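You operate a simulated robot arm through the tools that you are given. There is no shell and no other tool. Be economical: measure what you need, move in short steps, check, and stop when the job is done.

The job below is to be done with a simulated robot arm. You get a single attempt, and the scene is never put back.

JOB
Take the carbon shaft out of the air clamp and lay it on the air bench.
Fine: then shut the red valve and bleed the line.
Where things are to end (x, y in the base frame): short carbon shaft with grey grip within 6 cm of [11, -53].

It is judged by the outcome, as a careful person would: the job done as asked, and still so three seconds after it is handed in. It fails if anything else is knocked over, pushed out of place, dropped, spilled or broken.

ROBOT AND FRAMES
A 6-joint arm with a fingered hand, fixed in place. Base frame: the origin is at the foot of the arm, x ahead of it, y to its left, z up; the work surface is at about z = 90. Lengths are in cm, angles in degrees, forces in N, time in s.
With the tool pointing down near the work surface it reaches from about 34 to 74 cm from the base axis. Its first joint turns from -115.0 to 115.0 degrees. Payload 4 kg.
Tool frame: the origin (TCP) lies between the finger pads and is the grasp point; the fingertips stand 2.6 cm ahead of it; z points along the fingers, y is the line along which they close. Largest opening 13.2 cm; the body of the gripper starts 7.3 cm behind the TCP. The gripper is a hand of 4 fingers: y runs from the thumb to the fingers, the wrist lies at [0, 0, -23.9] in the tool frame, and closing takes about 1.5 s.
Orientation is that of the tool frame in the base frame, as [roll, pitch, yaw] about the fixed x, y, z axes, in that order (R = Rz(yaw) Ry(pitch) Rx(roll)). With the fingers straight down and closing along the base's y, the tool's x points along the base's -x, its y along +y and its z along -z.

CONTROLS
- The arm moves only by the tool nudge_tool. Its argument "plan" is a list that holds one entry, the list of rows, each a list of 6 numbers: the shift along the tool's x, y, z in m, then the turn, a rotation vector about the tool's x, y, z in degrees. In form: [[[tx, ty, tz, wx, wy, wz], ...]]. A call has 1 to 8 rows; each row is the pose to reach, as a shift and turn from the pose commanded when the call began, along the tool's axes at that moment. "grip" is the finger opening in m, from 0 to 0.132, set as the call begins (left out, the last holds). A row lasts 0.2 s, in which the tool goes at most 5 cm and 8.6 degrees; a call with a longer step from one row to the next is refused whole, and so is a gripper value outside its range. Where a pose cannot be reached the arm comes as near as it can. A force on the tool above 50 N (or 10 N above the force at the start of the call, whichever is more), or a blocked arm, ends the call early, and 0.2 s more pass. Each finger travels about 15.3 cm/s and halts on what it meets, pressing with about 23 N; the grip force reading is that of the motor and also rises with nothing between the fingers. The clock runs only during rows and for 0.2 s after the last one: add rows that repeat a pose to give the fingers time. It gives the time, the measured TCP pose, the force on the tool (base axes), the opening and the grip force at its end, in the units of the frame above (readings bear some noise), with the torque about the TCP (base axes, N m) and any sound that the robot's microphone picked up, and new pictures: "pictures" is both (left out), scene, wrist or none.
- Cameras (640 x 400 px; columns grow to the right, rows downward): "scene" is fixed at [5.24, -64.99, 166.09]; the picture's right is [0.43, -0.90, 0.00], its down [-0.79, -0.38, -0.49] and it looks along [0.44, 0.21, -0.87] (base axes); focal length 235 px, centre (320, 200). "wrist" rides on the gripper at [6.8, 0.2, -9.7] in the tool frame; the picture's right is [-0.02, 1.00, 0.00], its down [-0.82, -0.02, -0.58] and it looks along [-0.58, -0.01, 0.82] (tool axes); focal length 270 px, centre (320, 200). There is no depth. A picture from a camera that has moved, and an enlarged one, comes with that camera's place and axes in the base frame and with its lens.
- raise_lower(by): slides the trunk up (or, below 0, down) by that many cm; the arm rides with it, the base frame stays. It gives what a move gives, with no picture.
- set_fingers(finger1, finger2, finger3, thumb_bend): sets how far each is bent, from 0 (flat) to 1 (curled in); at 0.3 the hand is open as for a grip, at 0.7 the pads meet at the TCP. One left out holds its place. A second passes; each finger stops where it meets its share of the squeeze, and holds until it gets a number again. A gripper value or a shape takes the hand back. It gives what a move gives, with no picture; readings hold the bend of each and the force on the fingers (four entries, about 0 where the hand has none), thumb and palm.
- preshape(shape): the hand has 4 fingers and takes this shape, open, in about a second: jaw (thumb against the fingers, like two jaws); tri (thumb and two fingers); tip (a fingertip pinch); poke (one finger out to press); point (the index stretched); flat (the hand flat); cup (the hand cupped); fist (a fist). The gripper value then closes the fingers along that shape, each until it touches; the sizes above hold for jaw. It gives what a move gives, with no picture.
- zoom(camera, box): a new picture of the part [left, top, right, bottom] of that camera's present view, enlarged. The clock stands still meanwhile.
- hand_in(): hands the job in; it is judged then, once.

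Go step by step. Nothing tells you positions but the pictures and the camera data: compare them with the known pose of the tool, close in by small moves and look again before you grip or let go. The budget is 120 turns and 200 pictures, counting those below and the enlarged ones. Unless the task says otherwise, let go and move clear before handing in, and close with one line.

The tools are called as a command line: name --argument value ..., lists and objects as JSON in quotes. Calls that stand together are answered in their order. nudge_tool: Moves the arm, as the interface text tells. Its arguments: {"type":"object","properties":{"plan":{"type":"array","items":{"type":"array","items":{"type":"array","items":{"type":"number"}}}},"grip":{"type":"number"},"pictures":{"type":"string","enum":["both","scene","wrist","none"]}},"required":["plan"]} The other tools are called the same way: raise_lower (by) slides the trunk up or down; preshape (shape) gives the hand a shape; set_fingers (finger1, finger2, finger3, thumb_bend) moves the fingers one by one; zoom (camera, box) takes an enlarged picture of a part of a camera's view; hand_in () hands the job in.

At the start:

```text
t: 0.0
position: [36.93, -17.35, 130.09]
tool_rot: [180.0, 0.0, -179.9]
force: [0.6, 0.6, 0.4]
moment: [0.01, 0.0, -0.01]
width: 13.16
gripper_force: 0.1
shape: jaw
bend: [0.3, 0.3, 0.3, 0.3]
finger forces: [0.0, 0.1, 0.0, 0.0, 0.0, 0.0]
trunk travel left (down, up): [-92.5, 6.5]
```

scene: 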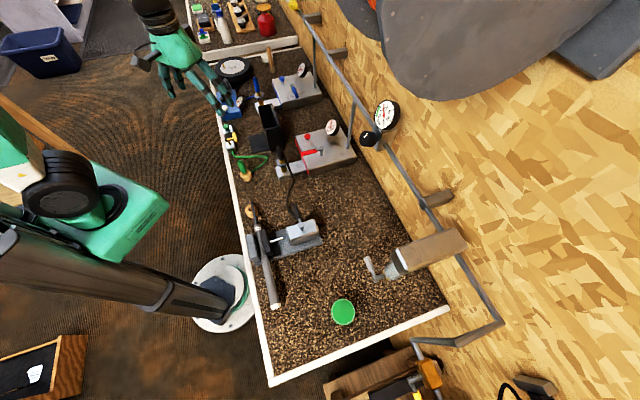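
wrist: 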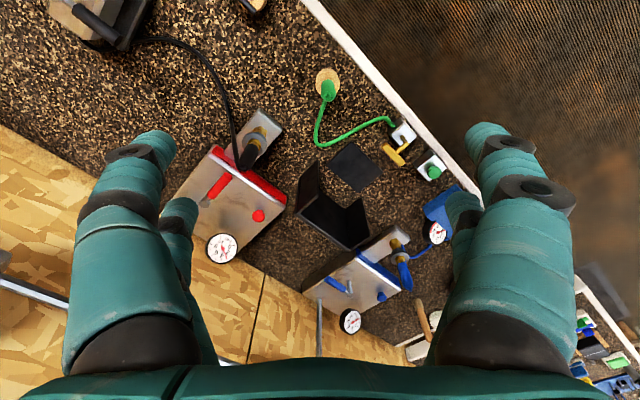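

I see an air bench with a red-valve block, a blue-valve block, a clamp holding a shaft and a green button or cup. I'll enlarge the clamp and the valve areas first.

zoom --camera "scene" --box '[230, 190, 350, 320]'

zoom --camera "scene" --box '[220, 50, 370, 200]'

zoom --camera "wrist" --box '[150, 60, 470, 360]'

```text
3.08 times, centred on (290, 255) of scene
camera zoom: at [5.24, -64.99, 166.09], right [0.43, -0.9, 0.0], down [-0.79, -0.38, -0.49], along [0.44, 0.21, -0.87], focal length 722 px, centre (412, 31)
```

zoom: 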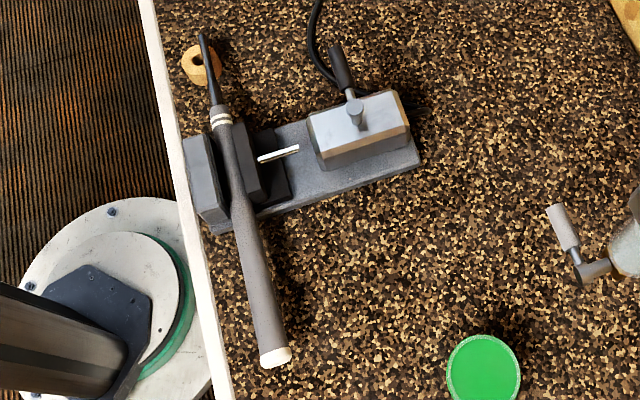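

```text
2.67 times, centred on (295, 125) of scene
camera zoom: at [5.24, -64.99, 166.09], right [0.43, -0.9, 0.0], down [-0.79, -0.38, -0.49], along [0.44, 0.21, -0.87], focal length 626 px, centre (387, 400)
```

zoom: 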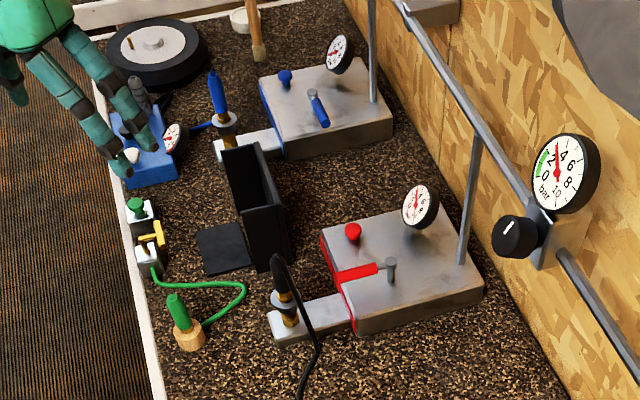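

```text
1.33 times, centred on (310, 210) of wrist
camera zoom: at [30.12, -17.26, 139.86], right [0.02, 1.0, 0.0], down [0.82, -0.02, 0.58], along [0.58, -0.01, -0.82], focal length 360 px, centre (333, 187)
```

zoom: 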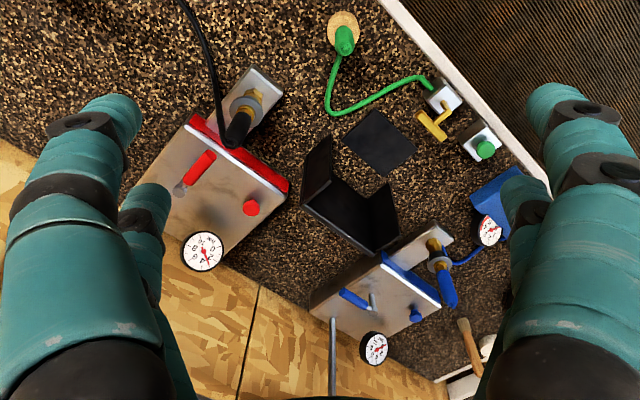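

The shaft sits in the jaws at about (18, -39), running at roughly 45° in xy. The clamp has its own lever on the silver block. I'll turn the wrist camera toward it for a closer look.

nudge_tool --plan '[[[0.01, 0, 0, 0, 0, 8], [0.02, 0, 0, 0, 0, 16], [0.03, 0, 0, 0, 0, 24], [0.04, 0, 0, 0, 0, 32], [0.05, 0, 0, 0, 0, 40], [0.06, 0, 0, 0, 0, 48], [0.07, 0, 0, 0, 0, 56], [0.07, 0, 0, 0, 0, 64]]]' --pictures "wrist"

```text
t: 1.8
position: [30.08, -17.38, 130.24]
tool_rot: [-179.9, 0.1, 115.8]
force: [0.0, -0.5, 0.0]
moment: [0.0, 0.02, 0.01]
width: 13.18
gripper_force: 0.1
shape: jaw
bend: [0.3, 0.3, 0.3, 0.3]
finger forces: [0.0, 0.1, 0.0, 0.0, 0.0, 0.0]
trunk travel left (down, up): [-92.5, 6.5]
camera wrist: at [27.21, -11.14, 139.91], right [0.91, 0.41, 0.0], down [0.34, -0.74, 0.58], along [0.24, -0.53, -0.82], focal length 270 px, centre (320, 200)
```

wrist: 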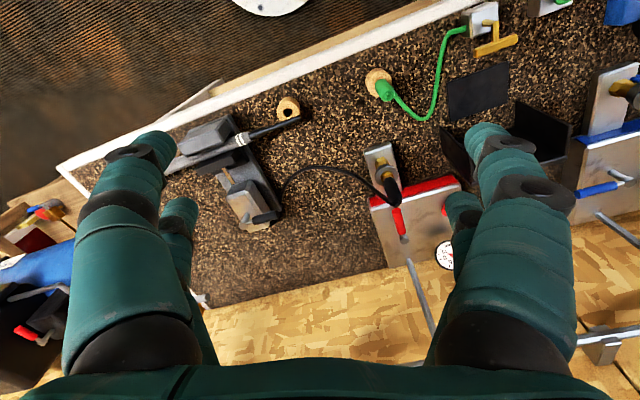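

The clamp, shaft and red block are now visible to the wrist camera. I'll turn a little further and enlarge the clamp and red block.

nudge_tool --plan '[[[0, 0, 0, 0, 0, 8], [0, 0, 0.01, 0, 0, 16], [0, 0, 0.02, 0, 0, 24], [0, 0, 0.02, 0, 0, 30]]]' --pictures "none"

zoom --camera "wrist" --box '[180, 80, 420, 230]'

zoom --camera "wrist" --box '[0, 0, 640, 400]'

```text
t: 2.8
position: [30.01, -17.43, 128.12]
tool_rot: [180.0, -0.1, 86.0]
force: [-0.3, 0.0, -0.9]
moment: [0.0, 0.01, 0.01]
width: 13.2
gripper_force: 0.2
shape: jaw
bend: [0.3, 0.3, 0.3, 0.3]
finger forces: [0.0, 0.0, 0.0, 0.0, 0.1, 0.1]
trunk travel left (down, up): [-92.5, 6.5]
```

```text
2.67 times, centred on (300, 155) of wrist
camera zoom: at [30.61, -10.57, 137.88], right [1.0, -0.1, 0.0], down [-0.08, -0.81, 0.58], along [-0.06, -0.57, -0.82], focal length 721 px, centre (373, 320)
```

zoom: 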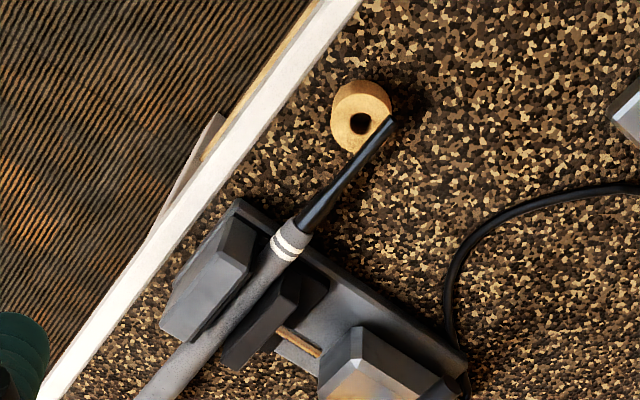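

```text
1.00 times, centred on (320, 200) of wrist (not enlarged: the box is as wide or as high as the picture)
camera zoom: at [30.61, -10.57, 137.88], right [1.0, -0.1, 0.0], down [-0.08, -0.81, 0.58], along [-0.06, -0.57, -0.82], focal length 270 px, centre (320, 200)
```

zoom: 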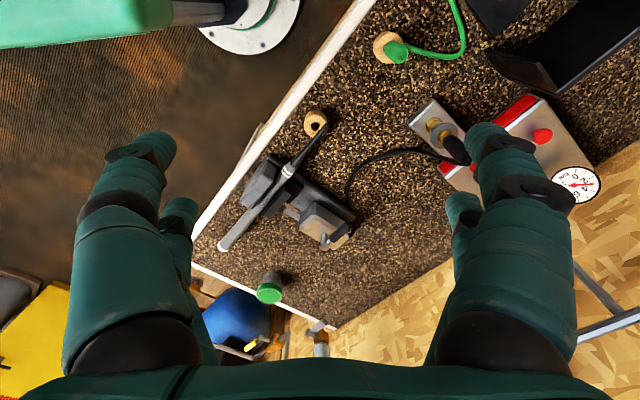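

The shaft lies level at z≈94, from grip end (5, -51) to tip (30, -26). Next I'll move in to see the clamp's lever.

nudge_tool --plan '[[[-0.03, 0, 0.02, 0, 0, 0], [-0.07, 0, 0.04, 0, 0, 0], [-0.11, 0, 0.06, 0, 0, 0], [-0.15, 0, 0.08, 0, 0, 0]]]' --pictures "wrist"

zoom --camera "scene" --box '[270, 190, 340, 260]'

```text
t: 3.8
position: [28.99, -32.54, 120.12]
tool_rot: [179.9, -0.1, 86.2]
force: [0.0, 0.2, 0.0]
moment: [0.04, 0.0, 0.0]
width: 13.2
gripper_force: 0.0
shape: jaw
bend: [0.3, 0.3, 0.3, 0.3]
finger forces: [0.0, 0.0, 0.1, 0.1, 0.1, 0.1]
trunk travel left (down, up): [-92.5, 6.5]
camera wrist: at [29.6, -25.66, 129.88], right [1.0, -0.09, 0.0], down [-0.08, -0.81, 0.58], along [-0.05, -0.57, -0.82], focal length 270 px, centre (320, 200)
```

wrist: 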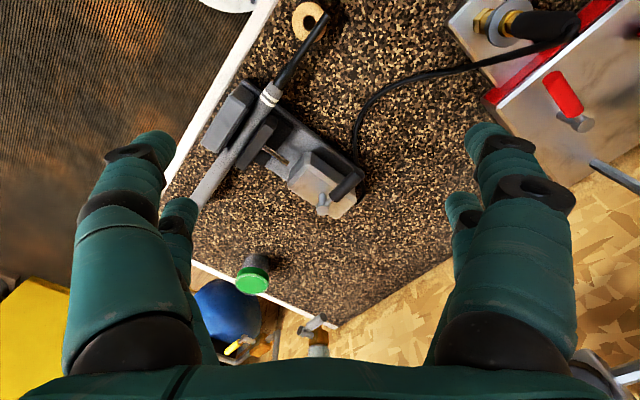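

```text
5.71 times, centred on (305, 225) of scene
camera zoom: at [5.24, -64.99, 166.09], right [0.43, -0.9, 0.0], down [-0.79, -0.38, -0.49], along [0.44, 0.21, -0.87], focal length 1341 px, centre (406, 57)
```

zoom: 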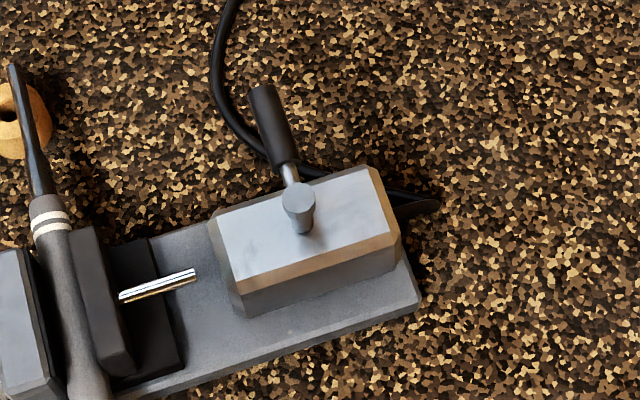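

The clamp lever is a hub on the silver block with a black handle pointing along the shaft direction. I'll look closely at the jaws and the lever.

zoom --camera "wrist" --box '[190, 70, 390, 220]'

zoom --camera "wrist" --box '[440, 0, 640, 190]'

```text
2.67 times, centred on (290, 145) of wrist
camera zoom: at [29.6, -25.66, 129.88], right [1.0, -0.09, 0.0], down [-0.08, -0.81, 0.58], along [-0.05, -0.57, -0.82], focal length 721 px, centre (400, 347)
```

zoom: 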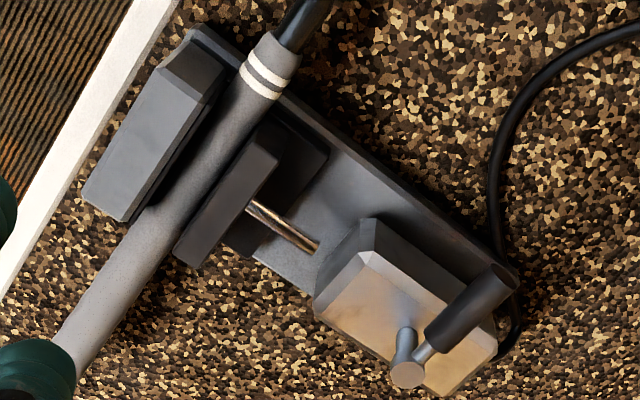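

```text
2.11 times, centred on (540, 95) of wrist
camera zoom: at [29.6, -25.66, 129.88], right [1.0, -0.09, 0.0], down [-0.08, -0.81, 0.58], along [-0.05, -0.57, -0.82], focal length 569 px, centre (-143, 421)
```

zoom: 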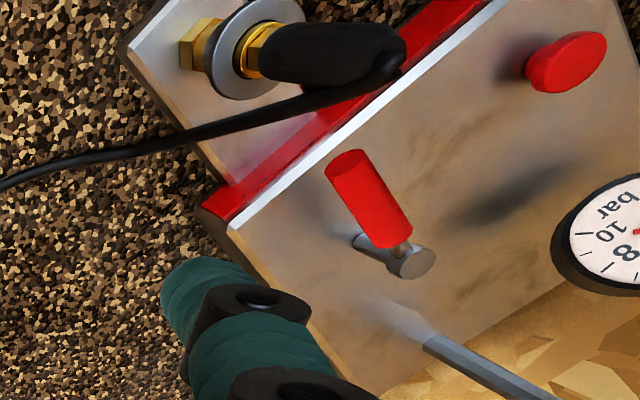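

The lever hub is at about (28.2, -47.6, 101), with its handle reaching to (33, -43). I'll try the poke shape to push it, away from everything first, and see where the fingertip ends up.

preshape --shape "poke"

zoom --camera "wrist" --box '[0, 0, 640, 400]'

zoom --camera "scene" --box '[160, 50, 480, 250]'

```text
t: 4.7
position: [29.05, -32.35, 120.22]
tool_rot: [-179.9, 0.1, 86.1]
force: [0.5, -0.5, 0.1]
moment: [0.02, -0.04, 0.01]
width: 0.0
gripper_force: 0.1
shape: poke
bend: [1.0, 1.0, 1.0, 0.34]
finger forces: [0.1, 0.0, 0.0, 0.0, 0.0, 0.1]
trunk travel left (down, up): [-92.5, 6.5]
```

```text
1.00 times, centred on (320, 200) of wrist (not enlarged: the box is as wide or as high as the picture)
camera zoom: at [29.58, -25.45, 129.96], right [1.0, -0.09, 0.0], down [-0.08, -0.81, 0.58], along [-0.05, -0.58, -0.82], focal length 270 px, centre (320, 200)
```

zoom: 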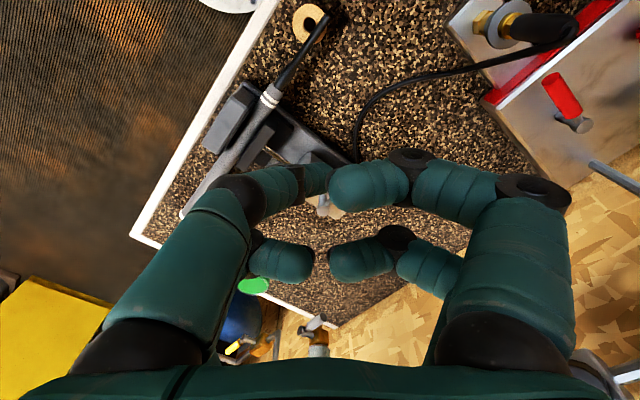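

```text
2.00 times, centred on (320, 150) of scene
camera zoom: at [5.24, -64.99, 166.09], right [0.43, -0.9, 0.0], down [-0.79, -0.38, -0.49], along [0.44, 0.21, -0.87], focal length 469 px, centre (320, 300)
```

zoom: 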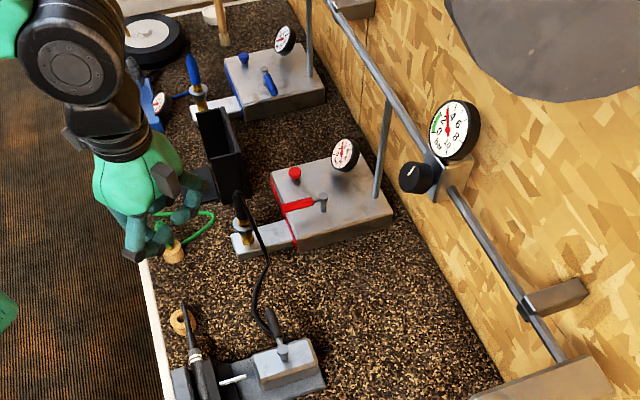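

Poke doesn't help, so I'll use the jaw shape, straddle the lever handle from above and turn it about its hub. First I'll go above the handle at yaw 45.

preshape --shape "jaw"

nudge_tool --plan '[[[-0.02, 0.005, 0.01, 0, 0, 7], [-0.04, 0.011, 0.02, 0, 0, 14], [-0.06, 0.016, 0.03, 0, 0, 21], [-0.08, 0.022, 0.045, 0, 0, 28], [-0.1, 0.027, 0.06, 0, 0, 35], [-0.119, 0.0325, 0.07, 0, 0, 41], [-0.119, 0.0325, 0.08, 0, 0, 41]]]' --grip 0.06

```text
t: 5.6
position: [29.05, -32.18, 120.29]
tool_rot: [-180.0, 0.0, 86.2]
force: [0.4, 0.2, -0.6]
moment: [-0.02, -0.02, -0.03]
width: 13.19
gripper_force: 0.2
shape: jaw
bend: [0.3, 0.3, 0.3, 0.3]
finger forces: [0.1, 0.0, 0.0, 0.1, 0.1, 0.1]
trunk travel left (down, up): [-92.5, 6.5]
```

```text
t: 7.2
position: [31.59, -44.42, 112.21]
tool_rot: [180.0, 0.0, 44.9]
force: [0.7, -0.1, -0.3]
moment: [-0.01, 0.02, 0.01]
width: 6.08
gripper_force: 0.0
shape: jaw
bend: [0.73, 0.73, 0.73, 0.7]
finger forces: [0.0, 0.0, 0.0, 0.0, 0.0, 0.1]
trunk travel left (down, up): [-92.5, 6.5]
camera wrist: at [36.46, -39.74, 121.98], right [0.69, -0.73, 0.0], down [-0.59, -0.56, 0.58], along [-0.42, -0.4, -0.82], focal length 270 px, centre (320, 200)
```

scene: 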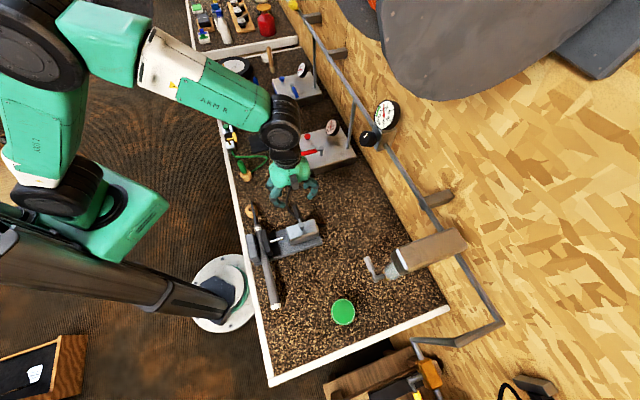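
wrist: 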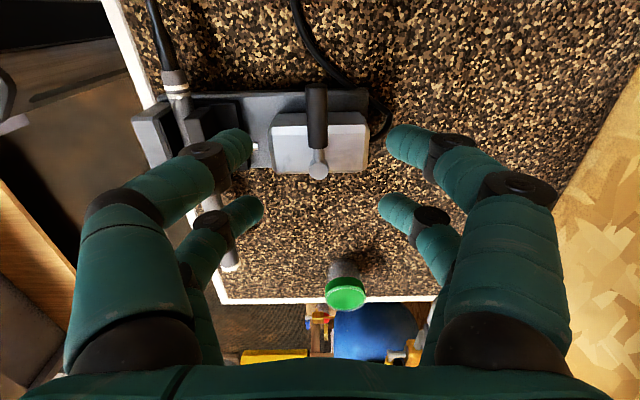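

The handle is centred under the TCP between the open fingers. I'll descend to straddle it.

nudge_tool --plan '[[[0, 0, 0.03, 0, 0, 0], [0, 0, 0.06, 0, 0, 0], [0, 0, 0.085, 0, 0, 0], [0, 0, 0.105, 0, 0, 0], [0, 0, 0.105, 0, 0, 0]]]'

```text
t: 8.4
position: [31.47, -44.75, 101.45]
tool_rot: [180.0, 0.0, 45.1]
force: [0.3, 0.0, -0.6]
moment: [-0.01, 0.0, -0.01]
width: 6.03
gripper_force: 0.0
shape: jaw
bend: [0.73, 0.73, 0.73, 0.7]
finger forces: [0.0, 0.1, 0.1, 0.0, 0.1, 0.0]
trunk travel left (down, up): [-92.5, 6.5]
camera wrist: at [36.34, -40.02, 111.21], right [0.69, -0.72, 0.0], down [-0.59, -0.56, 0.58], along [-0.42, -0.4, -0.82], focal length 270 px, centre (320, 200)
```

scene: 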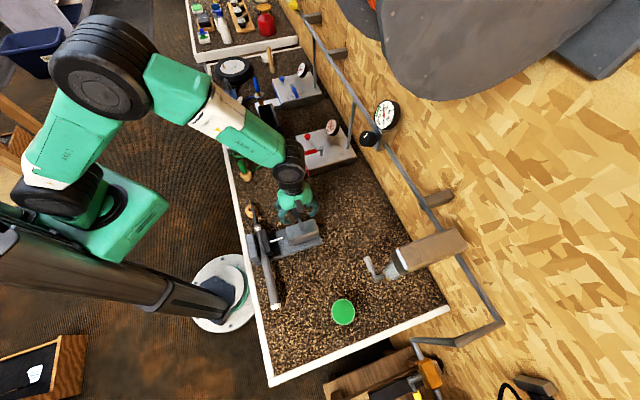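
wrist: 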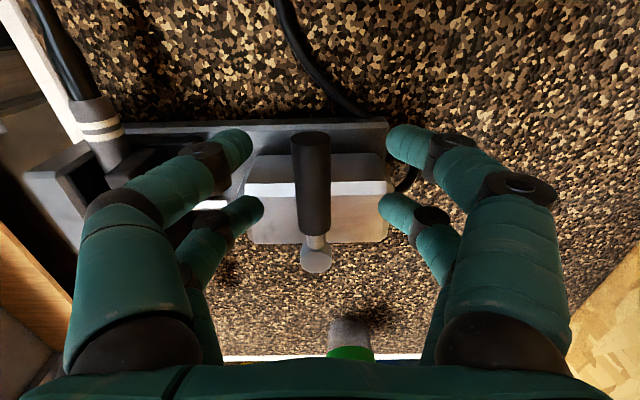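

The fingers straddle the handle and the hub is 4.3 cm behind the TCP. I'll narrow the opening and try a small turn clockwise about the hub.

nudge_tool --plan '[[[0, 0, 0, 0, 0, 0], [0, 0, 0, 0, 0, 0], [-0.0004, 0.006, 0, 0, 0, 8], [-0.0017, 0.0119, 0, 0, 0, 16], [-0.0037, 0.0175, 0, 0, 0, 24]]]' --grip 0.028

```text
t: 9.6
position: [32.24, -46.05, 101.47]
tool_rot: [-180.0, -0.1, 20.9]
force: [-0.3, -0.5, -0.4]
moment: [0.01, 0.05, 0.05]
width: 2.86
gripper_force: 0.0
shape: jaw
bend: [0.73, 0.73, 0.73, 0.7]
finger forces: [0.0, 0.0, 0.0, 0.0, 0.5, 0.1]
trunk travel left (down, up): [-92.5, 6.5]
camera wrist: at [38.7, -43.76, 111.16], right [0.33, -0.94, 0.0], down [-0.77, -0.27, 0.58], along [-0.54, -0.19, -0.82], focal length 270 px, centre (320, 200)
```

scene: 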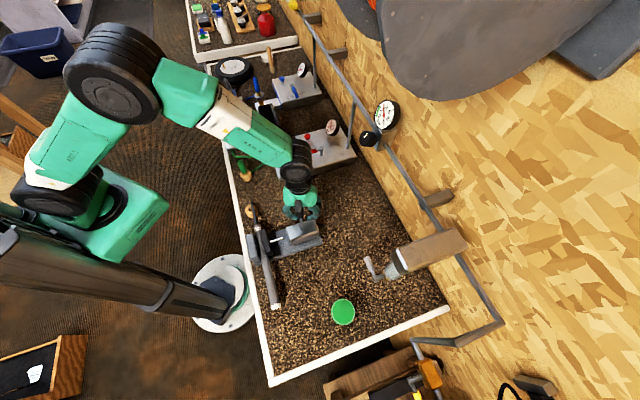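
wrist: 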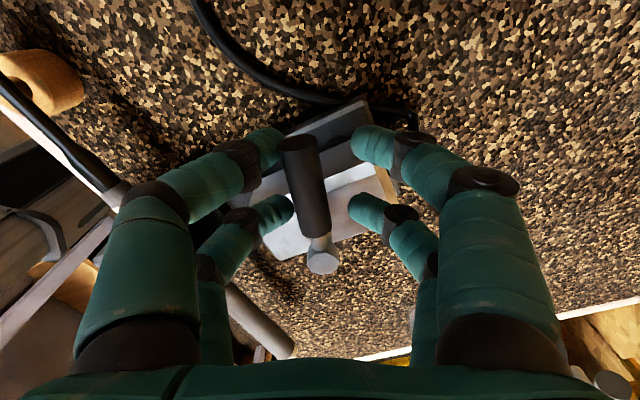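

The thumb side now touches the handle and it may be moving. I'll continue the turn in small steps.

nudge_tool --plan '[[[-0.0004, 0.006, 0, 0, 0, 8], [-0.0017, 0.0119, 0, 0, 0, 16], [-0.0037, 0.0175, 0, 0, 0, 24]]]'

```text
t: 10.4
position: [32.63, -47.88, 101.61]
tool_rot: [180.0, 0.0, -3.1]
force: [-1.4, 0.7, -1.5]
moment: [-0.02, 0.02, 0.01]
width: 2.86
gripper_force: 0.0
shape: jaw
bend: [0.73, 0.73, 0.73, 0.7]
finger forces: [0.0, 0.0, 0.0, 0.0, 1.0, 0.0]
trunk travel left (down, up): [-92.5, 6.5]
camera wrist: at [39.39, -48.42, 111.35], right [-0.08, -1.0, 0.0], down [-0.81, 0.06, 0.58], along [-0.58, 0.05, -0.82], focal length 270 px, centre (320, 200)
```

scene: 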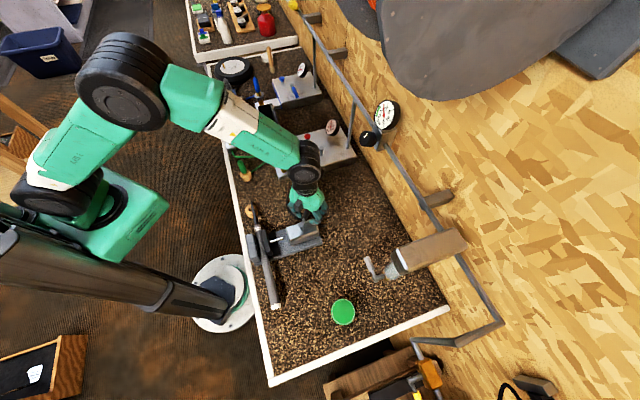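
wrist: 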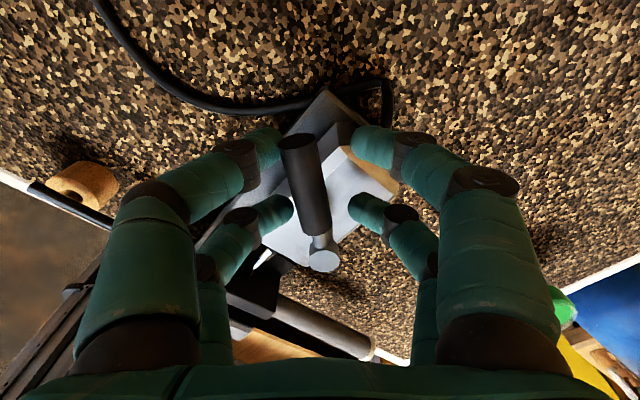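

The lever turns freely clockwise. I'll carry on to the stop.

nudge_tool --plan '[[[-0.0004, 0.006, 0, 0, 0, 8], [-0.0017, 0.0119, 0, 0, 0, 16], [-0.0037, 0.0175, 0, 0, 0, 24], [-0.0065, 0.0228, 0, 0, 0, 32], [-0.01, 0.0276, 0, 0, 0, 40]]]'

```text
t: 11.6
position: [31.27, -50.51, 101.56]
tool_rot: [-180.0, 0.0, -43.1]
force: [1.4, 0.3, -0.6]
moment: [0.03, -0.02, 0.04]
width: 2.88
gripper_force: 0.0
shape: jaw
bend: [0.73, 0.73, 0.73, 0.7]
finger forces: [0.0, 0.0, 0.0, 0.0, 1.1, 0.1]
trunk travel left (down, up): [-92.5, 6.5]
camera wrist: at [36.25, -55.35, 111.33], right [-0.7, -0.71, 0.0], down [-0.58, 0.57, 0.58], along [-0.41, 0.41, -0.82], focal length 270 px, centre (320, 200)
```

scene: 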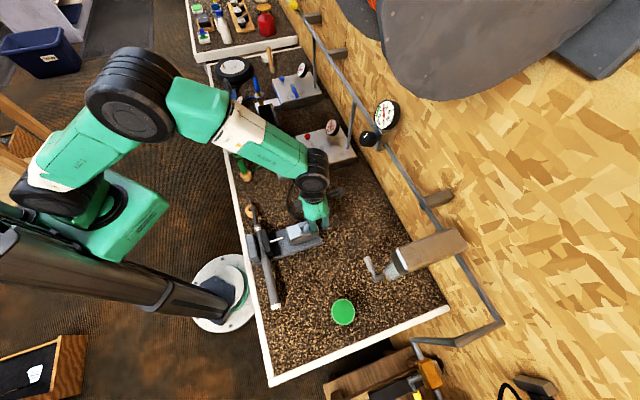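
wrist: 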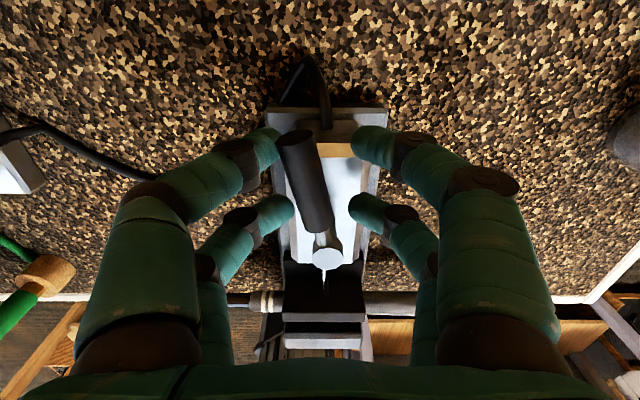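

The lever is nearly in line with the clamp but the jaws look unchanged. I'll push the remaining 15–20°.

nudge_tool --plan '[[[-0.0004, 0.006, 0, 0, 0, 8], [-0.0017, 0.0119, 0, 0, 0, 16], [-0.0026, 0.0147, 0, 0, 0, 20], [-0.0026, 0.0147, 0, 0, 0, 20]]]'

zoom --camera "scene" --box '[230, 190, 350, 320]'

```text
t: 12.6
position: [30.28, -51.23, 101.66]
tool_rot: [180.0, 0.0, -63.1]
force: [4.2, 3.7, 0.2]
moment: [0.03, -0.06, 0.15]
width: 3.08
gripper_force: 0.1
shape: jaw
bend: [0.73, 0.73, 0.73, 0.7]
finger forces: [0.0, 0.1, 0.1, 0.0, 5.1, 0.1]
trunk travel left (down, up): [-92.5, 6.5]
camera wrist: at [33.28, -57.48, 111.33], right [-0.9, -0.43, 0.0], down [-0.35, 0.74, 0.58], along [-0.25, 0.52, -0.82], focal length 270 px, centre (320, 200)
```

scene: 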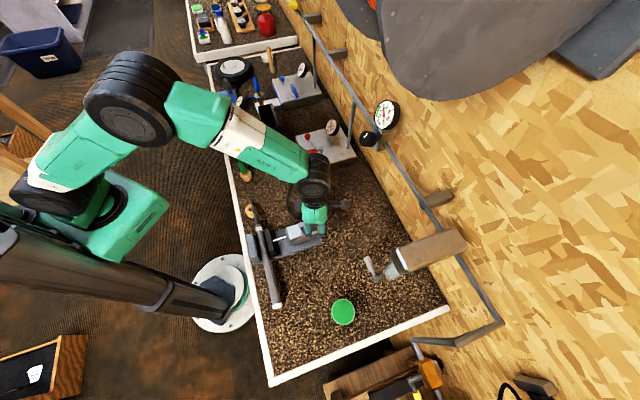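
wrist: 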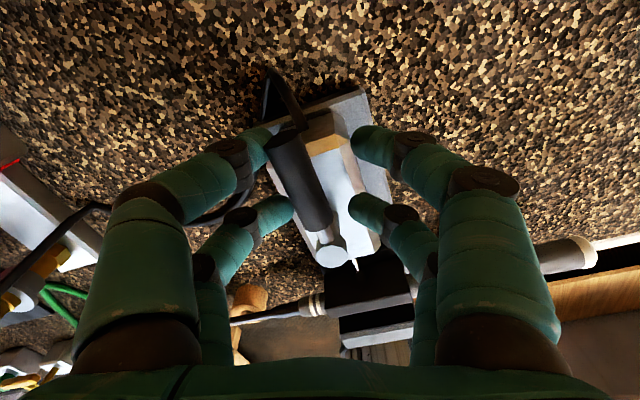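

```text
3.08 times, centred on (290, 255) of scene
camera zoom: at [5.24, -64.99, 166.09], right [0.43, -0.9, 0.0], down [-0.79, -0.38, -0.49], along [0.44, 0.21, -0.87], focal length 722 px, centre (412, 31)
```

zoom: 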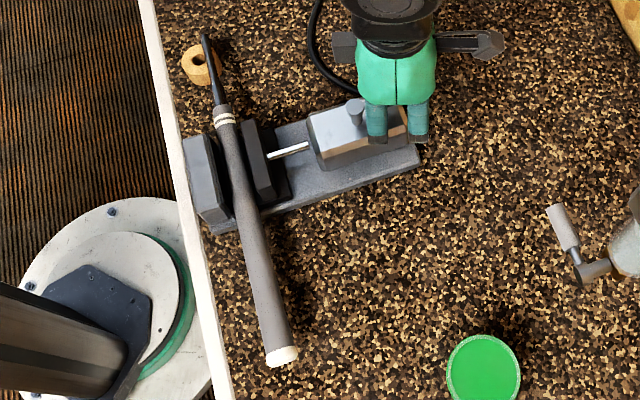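

The movable jaw has backed off and the lever is at its stop, so the clamp is open with the shaft resting in it. I'll open the fingers, rise and turn back toward yaw 45 above the shaft.

nudge_tool --plan '[[[0.002, -0.01, 0, 0, 0, -5], [0.002, -0.01, -0.02, 0, 0, -5], [0.002, -0.01, -0.06, 0, 0, -5], [0.002, -0.01, -0.1, 0, 0, -5], [0.002, -0.01, -0.14, 0, 0, -8], [0.002, -0.01, -0.14, 0, 0, -16]]]' --grip 0.06 --pictures "none"

zoom --camera "scene" --box '[230, 190, 350, 320]'

```text
t: 14.0
position: [31.23, -51.21, 115.82]
tool_rot: [180.0, 0.0, -46.9]
force: [0.3, -1.1, 0.2]
moment: [-0.01, -0.02, 0.01]
width: 5.94
gripper_force: 0.1
shape: jaw
bend: [0.73, 0.73, 0.73, 0.7]
finger forces: [0.0, 0.0, 0.0, 0.0, 0.0, 0.0]
trunk travel left (down, up): [-92.5, 6.5]
```

```text
3.08 times, centred on (290, 255) of scene
camera zoom: at [5.24, -64.99, 166.09], right [0.43, -0.9, 0.0], down [-0.79, -0.38, -0.49], along [0.44, 0.21, -0.87], focal length 722 px, centre (412, 31)
```

zoom: 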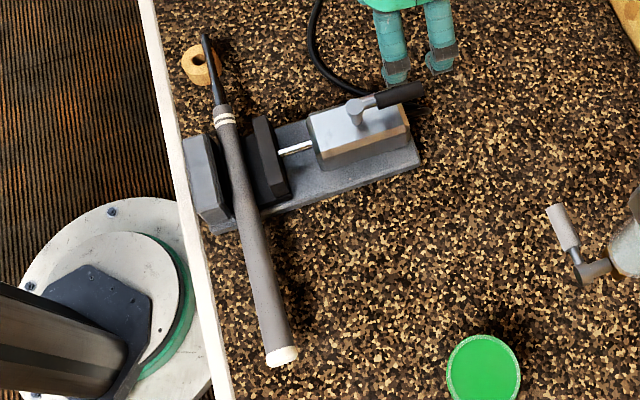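

The clamp is clearly open and the shaft sits straight in it. I'll move over its grip, clear of the jaws, and turn to yaw 45.

nudge_tool --plan '[[[0, 0, -0.01, 0, 0, -8.5], [-0.03, 0.015, -0.02, 0, 0, -17], [-0.06, 0.03, -0.02, 0, 0, -25.5], [-0.09, 0.045, -0.02, 0, 0, -34], [-0.12, 0.06, -0.01, 0, 0, -42.5], [-0.145, 0.075, 0, 0, 0, -51], [-0.165, 0.09, 0, 0, 0, -59.5], [-0.176, 0.098, 0, 0, 0, -68]]]' --pictures "none"

nudge_tool --plan '[[[0, 0, 0.01, 0, 0, -8], [0, 0, 0.03, 0, 0, -16], [0, 0, 0.05, 0, 0, -24]]]'

```text
t: 15.8
position: [11.93, -44.77, 115.68]
tool_rot: [179.9, 0.1, 21.2]
force: [0.2, -0.2, 0.0]
moment: [-0.04, 0.01, -0.01]
width: 5.97
gripper_force: 0.1
shape: jaw
bend: [0.73, 0.73, 0.73, 0.7]
finger forces: [0.0, 0.1, 0.0, 0.0, 0.0, 0.0]
trunk travel left (down, up): [-92.5, 6.5]
```

```text
t: 16.6
position: [12.26, -44.94, 110.63]
tool_rot: [179.9, 0.0, 45.2]
force: [0.4, 0.1, 0.4]
moment: [0.0, 0.0, 0.02]
width: 5.94
gripper_force: 0.1
shape: jaw
bend: [0.73, 0.73, 0.73, 0.7]
finger forces: [0.0, 0.0, 0.0, 0.1, 0.0, 0.1]
trunk travel left (down, up): [-92.5, 6.5]
camera wrist: at [17.04, -40.3, 120.41], right [0.69, -0.72, 0.0], down [-0.59, -0.56, 0.58], along [-0.42, -0.4, -0.82], focal length 270 px, centre (320, 200)
```

scene: 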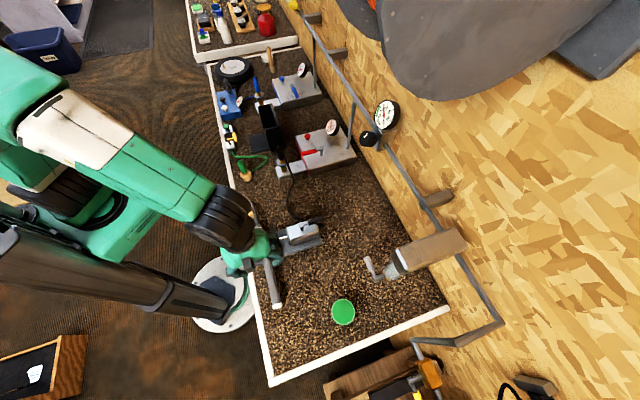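
wrist: 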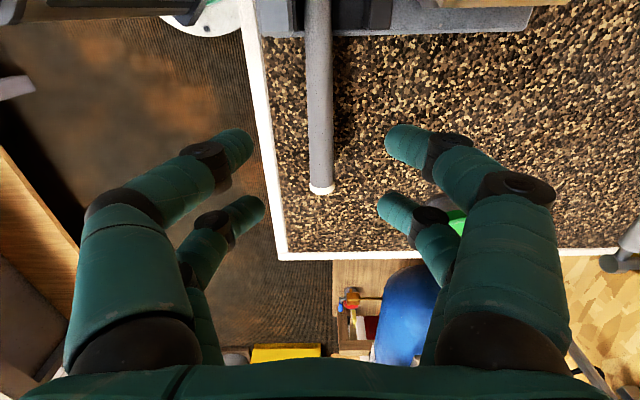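

The shaft is centred between the fingers and aligned. I'll descend around the grip, stopping with the TCP at z≈94.3.

nudge_tool --plan '[[[0, 0, 0.04, 0, 0, 0], [0, 0, 0.08, 0, 0, 0], [0, 0, 0.11, 0, 0, 0], [0, 0, 0.135, 0, 0, 0], [0, 0, 0.152, 0, 0, 0], [0, 0, 0.163, 0, 0, 0]]]'

```text
t: 18.0
position: [12.32, -45.01, 94.45]
tool_rot: [180.0, -0.1, 45.2]
force: [-0.5, -0.2, -0.7]
moment: [0.01, -0.03, -0.02]
width: 5.96
gripper_force: 0.0
shape: jaw
bend: [0.73, 0.73, 0.73, 0.7]
finger forces: [0.1, 0.1, 0.0, 0.0, 0.1, 0.1]
trunk travel left (down, up): [-92.5, 6.5]
camera wrist: at [17.22, -40.3, 104.12], right [0.69, -0.72, 0.0], down [-0.59, -0.56, 0.58], along [-0.42, -0.4, -0.82], focal length 270 px, centre (320, 200)
```

scene: 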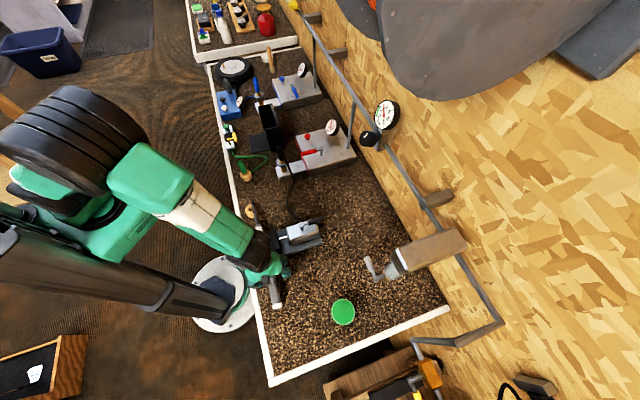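
wrist: 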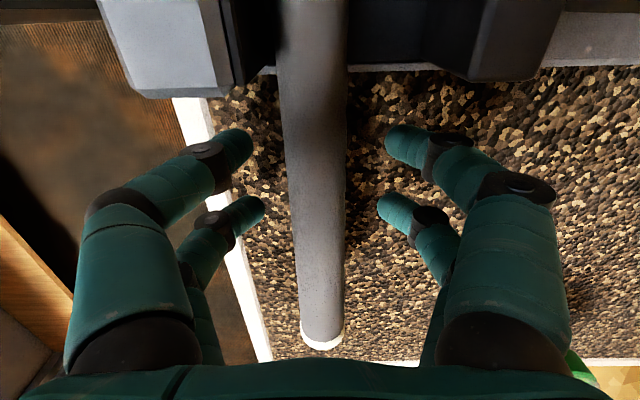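

The fingers straddle the grip, clear of the jaws and lip. I'll close them.

nudge_tool --plan '[[[0, 0, 0, 0, 0, 0], [0, 0, 0, 0, 0, 0], [0, 0, 0, 0, 0, 0], [0, 0, 0, 0, 0, 0], [0, 0, 0, 0, 0, 0]]]' --grip 0.0 --pictures "wrist"

```text
t: 19.2
position: [12.31, -45.06, 94.31]
tool_rot: [180.0, -0.1, 45.2]
force: [-0.2, 0.4, 1.4]
moment: [0.04, -0.01, 0.0]
width: 0.0
gripper_force: 23.3
shape: jaw
bend: [0.7, 0.7, 0.65, 0.71]
finger forces: [0.0, 0.1, 0.0, 0.1, 0.1, 0.0]
trunk travel left (down, up): [-92.5, 6.5]
camera wrist: at [17.22, -40.3, 104.15], right [0.69, -0.72, 0.0], down [-0.59, -0.56, 0.58], along [-0.42, -0.4, -0.82], focal length 270 px, centre (320, 200)
```

wrist: 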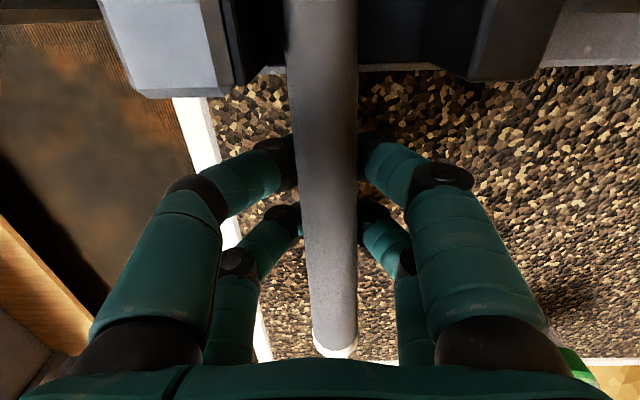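

The fingers closed fully with the shaft above the pads, so it sits higher than I took it to be. I'll open again, rise about 1.8 cm and retry.

nudge_tool --plan '[[[0, 0, 0, 0, 0, 0], [0, 0, 0, 0, 0, 0], [0, 0, 0, 0, 0, 0]]]' --grip 0.06 --pictures "both"

```text
t: 20.0
position: [12.32, -44.96, 94.4]
tool_rot: [179.9, 0.0, 45.0]
force: [0.5, 0.8, 0.0]
moment: [0.02, -0.01, -0.02]
width: 5.97
gripper_force: 0.0
shape: jaw
bend: [0.73, 0.73, 0.73, 0.7]
finger forces: [0.0, 0.0, 0.0, 0.0, 0.0, 0.0]
trunk travel left (down, up): [-92.5, 6.5]
camera wrist: at [17.22, -40.3, 104.15], right [0.69, -0.72, 0.0], down [-0.59, -0.56, 0.58], along [-0.42, -0.4, -0.82], focal length 270 px, centre (320, 200)
```

scene: 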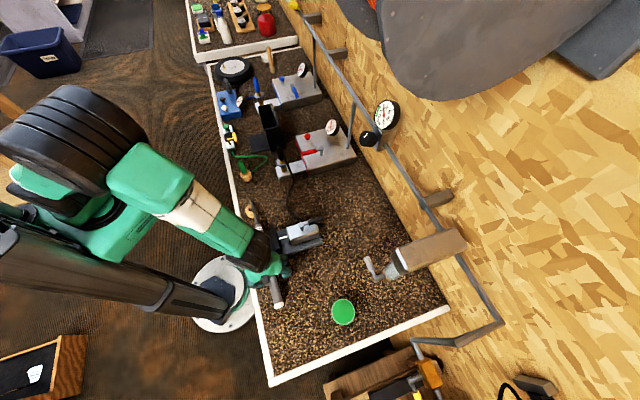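
wrist: 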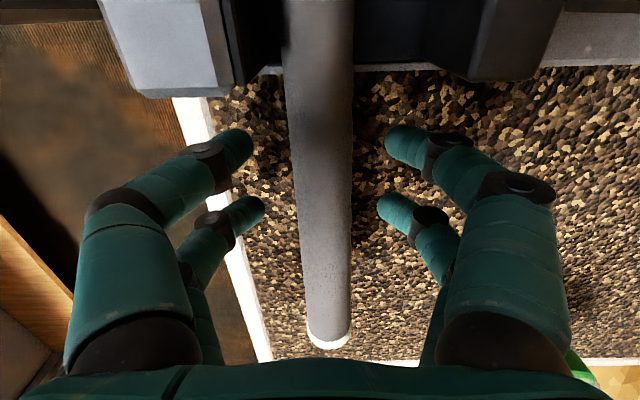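

The shaft dropped back into place, slightly better aligned. I'll raise 1.8 cm and close again.

nudge_tool --plan '[[[0, 0.001, -0.01, 0, 0, 0], [0, 0.001, -0.018, 0, 0, 0], [0, 0.001, -0.018, 0, 0, 0]]]' --pictures "none"

nudge_tool --plan '[[[0, 0, 0, 0, 0, 0], [0, 0, 0, 0, 0, 0], [0, 0, 0, 0, 0, 0], [0, 0, 0, 0, 0, 0]]]' --grip 0.0 --pictures "wrist"

```text
t: 20.8
position: [12.11, -44.88, 96.15]
tool_rot: [180.0, -0.1, 45.1]
force: [0.3, 0.1, 0.5]
moment: [-0.02, 0.0, -0.02]
width: 5.96
gripper_force: 0.0
shape: jaw
bend: [0.73, 0.73, 0.73, 0.7]
finger forces: [0.1, 0.0, 0.0, 0.0, 0.0, 0.0]
trunk travel left (down, up): [-92.5, 6.5]
```

```text
t: 21.8
position: [12.28, -44.93, 96.14]
tool_rot: [-179.9, -0.1, 45.1]
force: [0.0, 0.0, -0.8]
moment: [-0.01, 0.03, 0.0]
width: 1.82
gripper_force: 23.0
shape: jaw
bend: [0.73, 0.73, 0.73, 0.7]
finger forces: [20.0, 19.9, 19.9, 0.0, 19.7, 0.0]
trunk travel left (down, up): [-92.5, 6.5]
camera wrist: at [17.17, -40.29, 105.89], right [0.69, -0.72, 0.0], down [-0.59, -0.56, 0.58], along [-0.42, -0.4, -0.82], focal length 270 px, centre (320, 200)
```

wrist: 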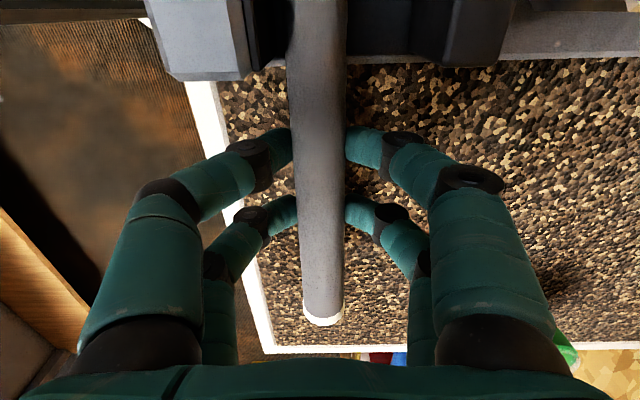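

The shaft is gripped at width 1.8 cm with all fingers loaded. I'll lift it straight up out of the jaws.

nudge_tool --plan '[[[0, 0, -0.015, 0, 0, 0], [0, 0, -0.03, 0, 0, 0], [0, 0, -0.05, 0, 0, 0], [0, 0, -0.07, 0, 0, 0], [0, 0, -0.09, 0, 0, 0], [0, 0, -0.11, 0, 0, 0]]]'

```text
t: 23.2
position: [12.24, -45.03, 107.3]
tool_rot: [180.0, -0.1, 45.1]
force: [0.3, -0.5, -0.6]
moment: [-0.05, 0.01, 0.02]
width: 1.83
gripper_force: 22.9
shape: jaw
bend: [0.73, 0.73, 0.73, 0.7]
finger forces: [20.0, 20.0, 19.9, 0.1, 19.9, 0.0]
trunk travel left (down, up): [-92.5, 6.5]
camera wrist: at [17.16, -40.3, 116.96], right [0.69, -0.72, 0.0], down [-0.59, -0.56, 0.58], along [-0.42, -0.4, -0.82], focal length 270 px, centre (320, 200)
```

scene: 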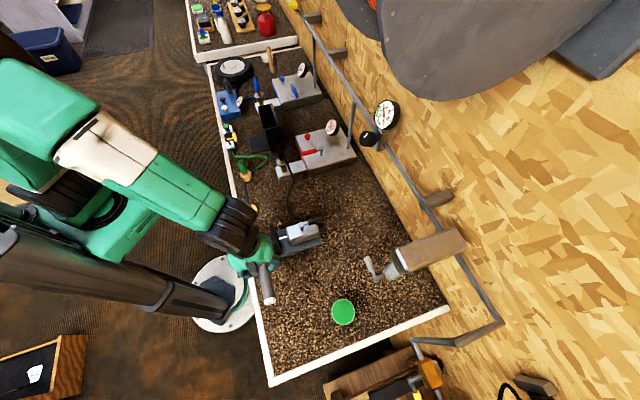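
wrist: 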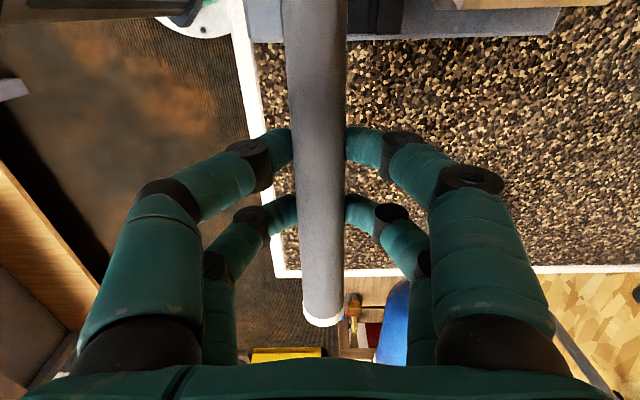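

The shaft is free. I'll swing it to yaw about -5 with the TCP at (5.3, -56.3), so that it will lie between the clamp plate, the bench lip and the green cup.

nudge_tool --plan '[[[-0.02, 0.005, 0, 0, 0, 8], [-0.04, 0.01, 0, 0, 0, 16], [-0.06, 0.015, 0, 0, 0, 24], [-0.085, 0.02, 0, 0, 0, 32], [-0.11, 0.026, 0, 0, 0, 40], [-0.129, 0.031, 0, 0, 0, 48], [-0.129, 0.031, 0.01, 0, 0, 50], [-0.129, 0.031, 0.02, 0, 0, 50]]]'

zoom --camera "scene" --box '[220, 190, 380, 390]'

```text
t: 25.0
position: [5.24, -56.36, 104.88]
tool_rot: [-180.0, 0.1, -5.1]
force: [-0.3, -0.7, -0.8]
moment: [0.03, 0.07, 0.0]
width: 1.84
gripper_force: 23.1
shape: jaw
bend: [0.73, 0.73, 0.73, 0.7]
finger forces: [20.2, 20.0, 19.9, 0.1, 19.9, 0.0]
trunk travel left (down, up): [-92.5, 6.5]
camera wrist: at [12.04, -57.25, 114.66], right [-0.11, -0.99, 0.0], down [-0.81, 0.09, 0.58], along [-0.57, 0.07, -0.82], focal length 270 px, centre (320, 200)
```

scene: 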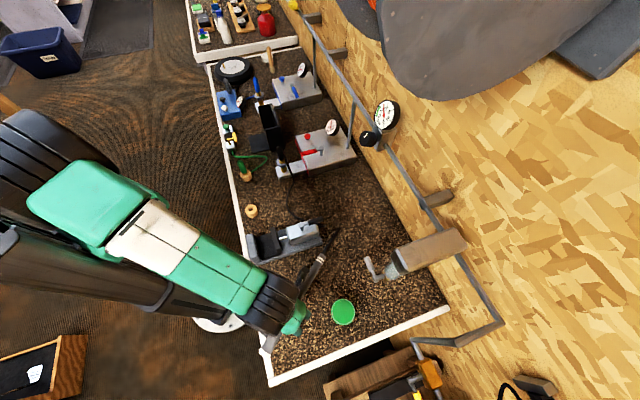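
wrist: 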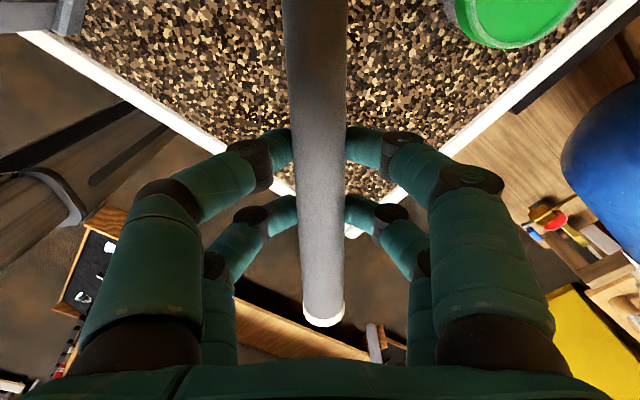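

```text
2.00 times, centred on (300, 290) of scene
camera zoom: at [5.24, -64.99, 166.09], right [0.43, -0.9, 0.0], down [-0.79, -0.38, -0.49], along [0.44, 0.21, -0.87], focal length 469 px, centre (360, 20)
```

zoom: 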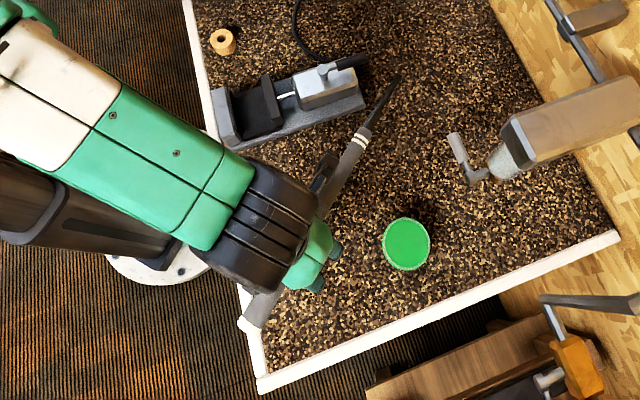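

The grip end would land too close to the bench lip, so I'll shift about 1.3 cm toward +x at yaw -2. Then I'll lower to z≈95 and look.

nudge_tool --plan '[[[0.006, -0.002, 0, 0, 0, -1.5], [0.0122, -0.0047, 0.01, 0, 0, -3], [0.0122, -0.0047, 0.04, 0, 0, -3], [0.0122, -0.0047, 0.07, 0, 0, -3], [0.0122, -0.0047, 0.09, 0, 0, -3], [0.0122, -0.0047, 0.1, 0, 0, -3]]]'

zoom --camera "scene" --box '[220, 190, 380, 390]'

```text
t: 26.4
position: [6.49, -55.98, 95.03]
tool_rot: [179.9, 0.1, -2.0]
force: [0.0, -0.2, -1.1]
moment: [-0.03, 0.05, 0.01]
width: 1.85
gripper_force: 23.3
shape: jaw
bend: [0.73, 0.73, 0.73, 0.7]
finger forces: [20.1, 20.0, 19.9, 0.0, 19.8, 0.0]
trunk travel left (down, up): [-92.5, 6.5]
camera wrist: at [13.18, -56.37, 104.73], right [-0.06, -1.0, 0.0], down [-0.81, 0.05, 0.58], along [-0.58, 0.03, -0.82], focal length 270 px, centre (320, 200)
```

scene: 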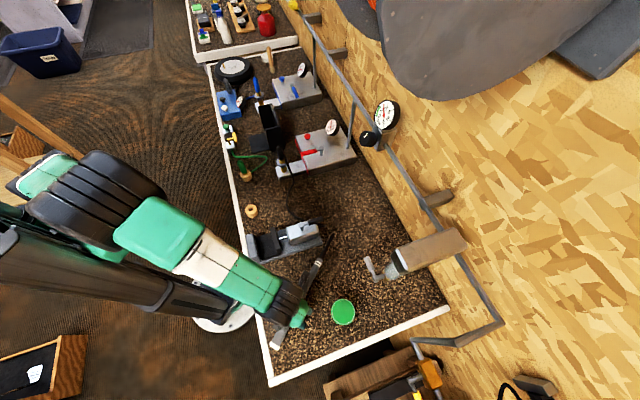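
wrist: 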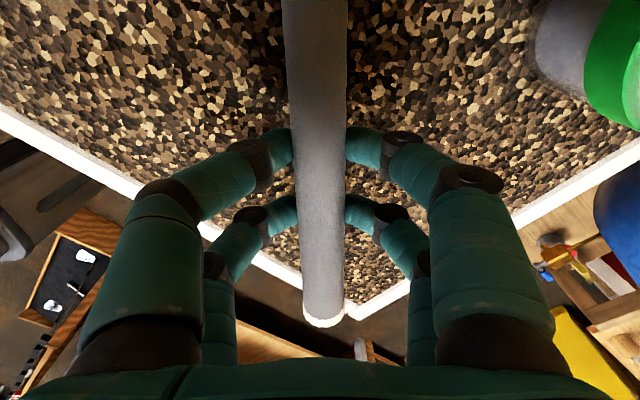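

```text
2.00 times, centred on (300, 290) of scene
camera zoom: at [5.24, -64.99, 166.09], right [0.43, -0.9, 0.0], down [-0.79, -0.38, -0.49], along [0.44, 0.21, -0.87], focal length 469 px, centre (360, 20)
```

zoom: 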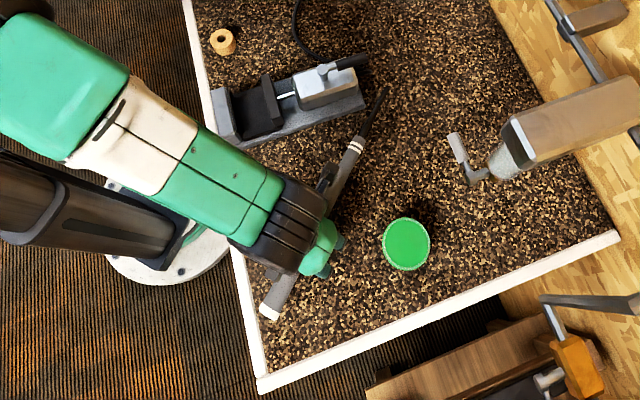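

The grip end is inside the lip and the tip is clear of the clamp plate and cup. I'll lower in small steps and watch the force.

nudge_tool --plan '[[[0, 0, 0.008, 0, 0, 0], [0, 0, 0.016, 0, 0, 0], [0, 0, 0.02, 0, 0, 0]]]' --pictures "none"

```text
t: 27.2
position: [6.55, -55.83, 93.06]
tool_rot: [180.0, 0.0, -1.9]
force: [-0.2, 0.3, -0.5]
moment: [-0.01, 0.1, 0.0]
width: 1.83
gripper_force: 23.3
shape: jaw
bend: [0.73, 0.73, 0.73, 0.7]
finger forces: [20.0, 19.9, 19.9, 0.1, 19.8, 0.0]
trunk travel left (down, up): [-92.5, 6.5]
```

nudge_tool --plan '[[[0, 0, 0.004, 0, 0, 0], [0, 0, 0.007, 0, 0, 0]]]' --pictures "wrist"

```text
t: 27.8
position: [6.48, -56.05, 92.69]
tool_rot: [179.8, 0.0, -2.0]
force: [2.3, 4.6, 16.3]
moment: [0.28, -0.16, 0.08]
width: 1.87
gripper_force: 22.9
shape: jaw
bend: [0.73, 0.73, 0.73, 0.71]
finger forces: [21.5, 23.1, 24.6, 0.0, 29.4, 0.1]
trunk travel left (down, up): [-92.5, 6.5]
camera wrist: at [13.33, -56.32, 102.38], right [-0.06, -1.0, 0.0], down [-0.81, 0.05, 0.58], along [-0.58, 0.03, -0.82], focal length 270 px, centre (320, 200)
```

wrist: 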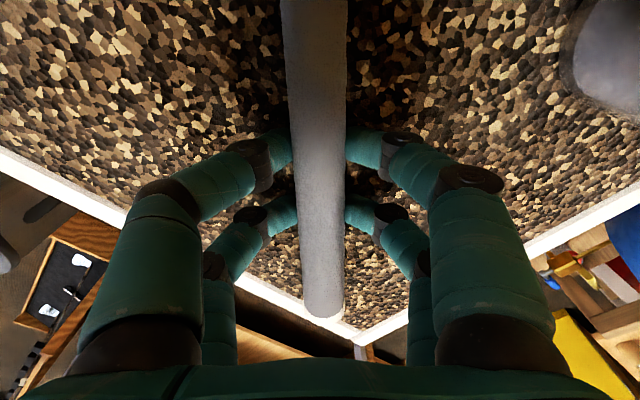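

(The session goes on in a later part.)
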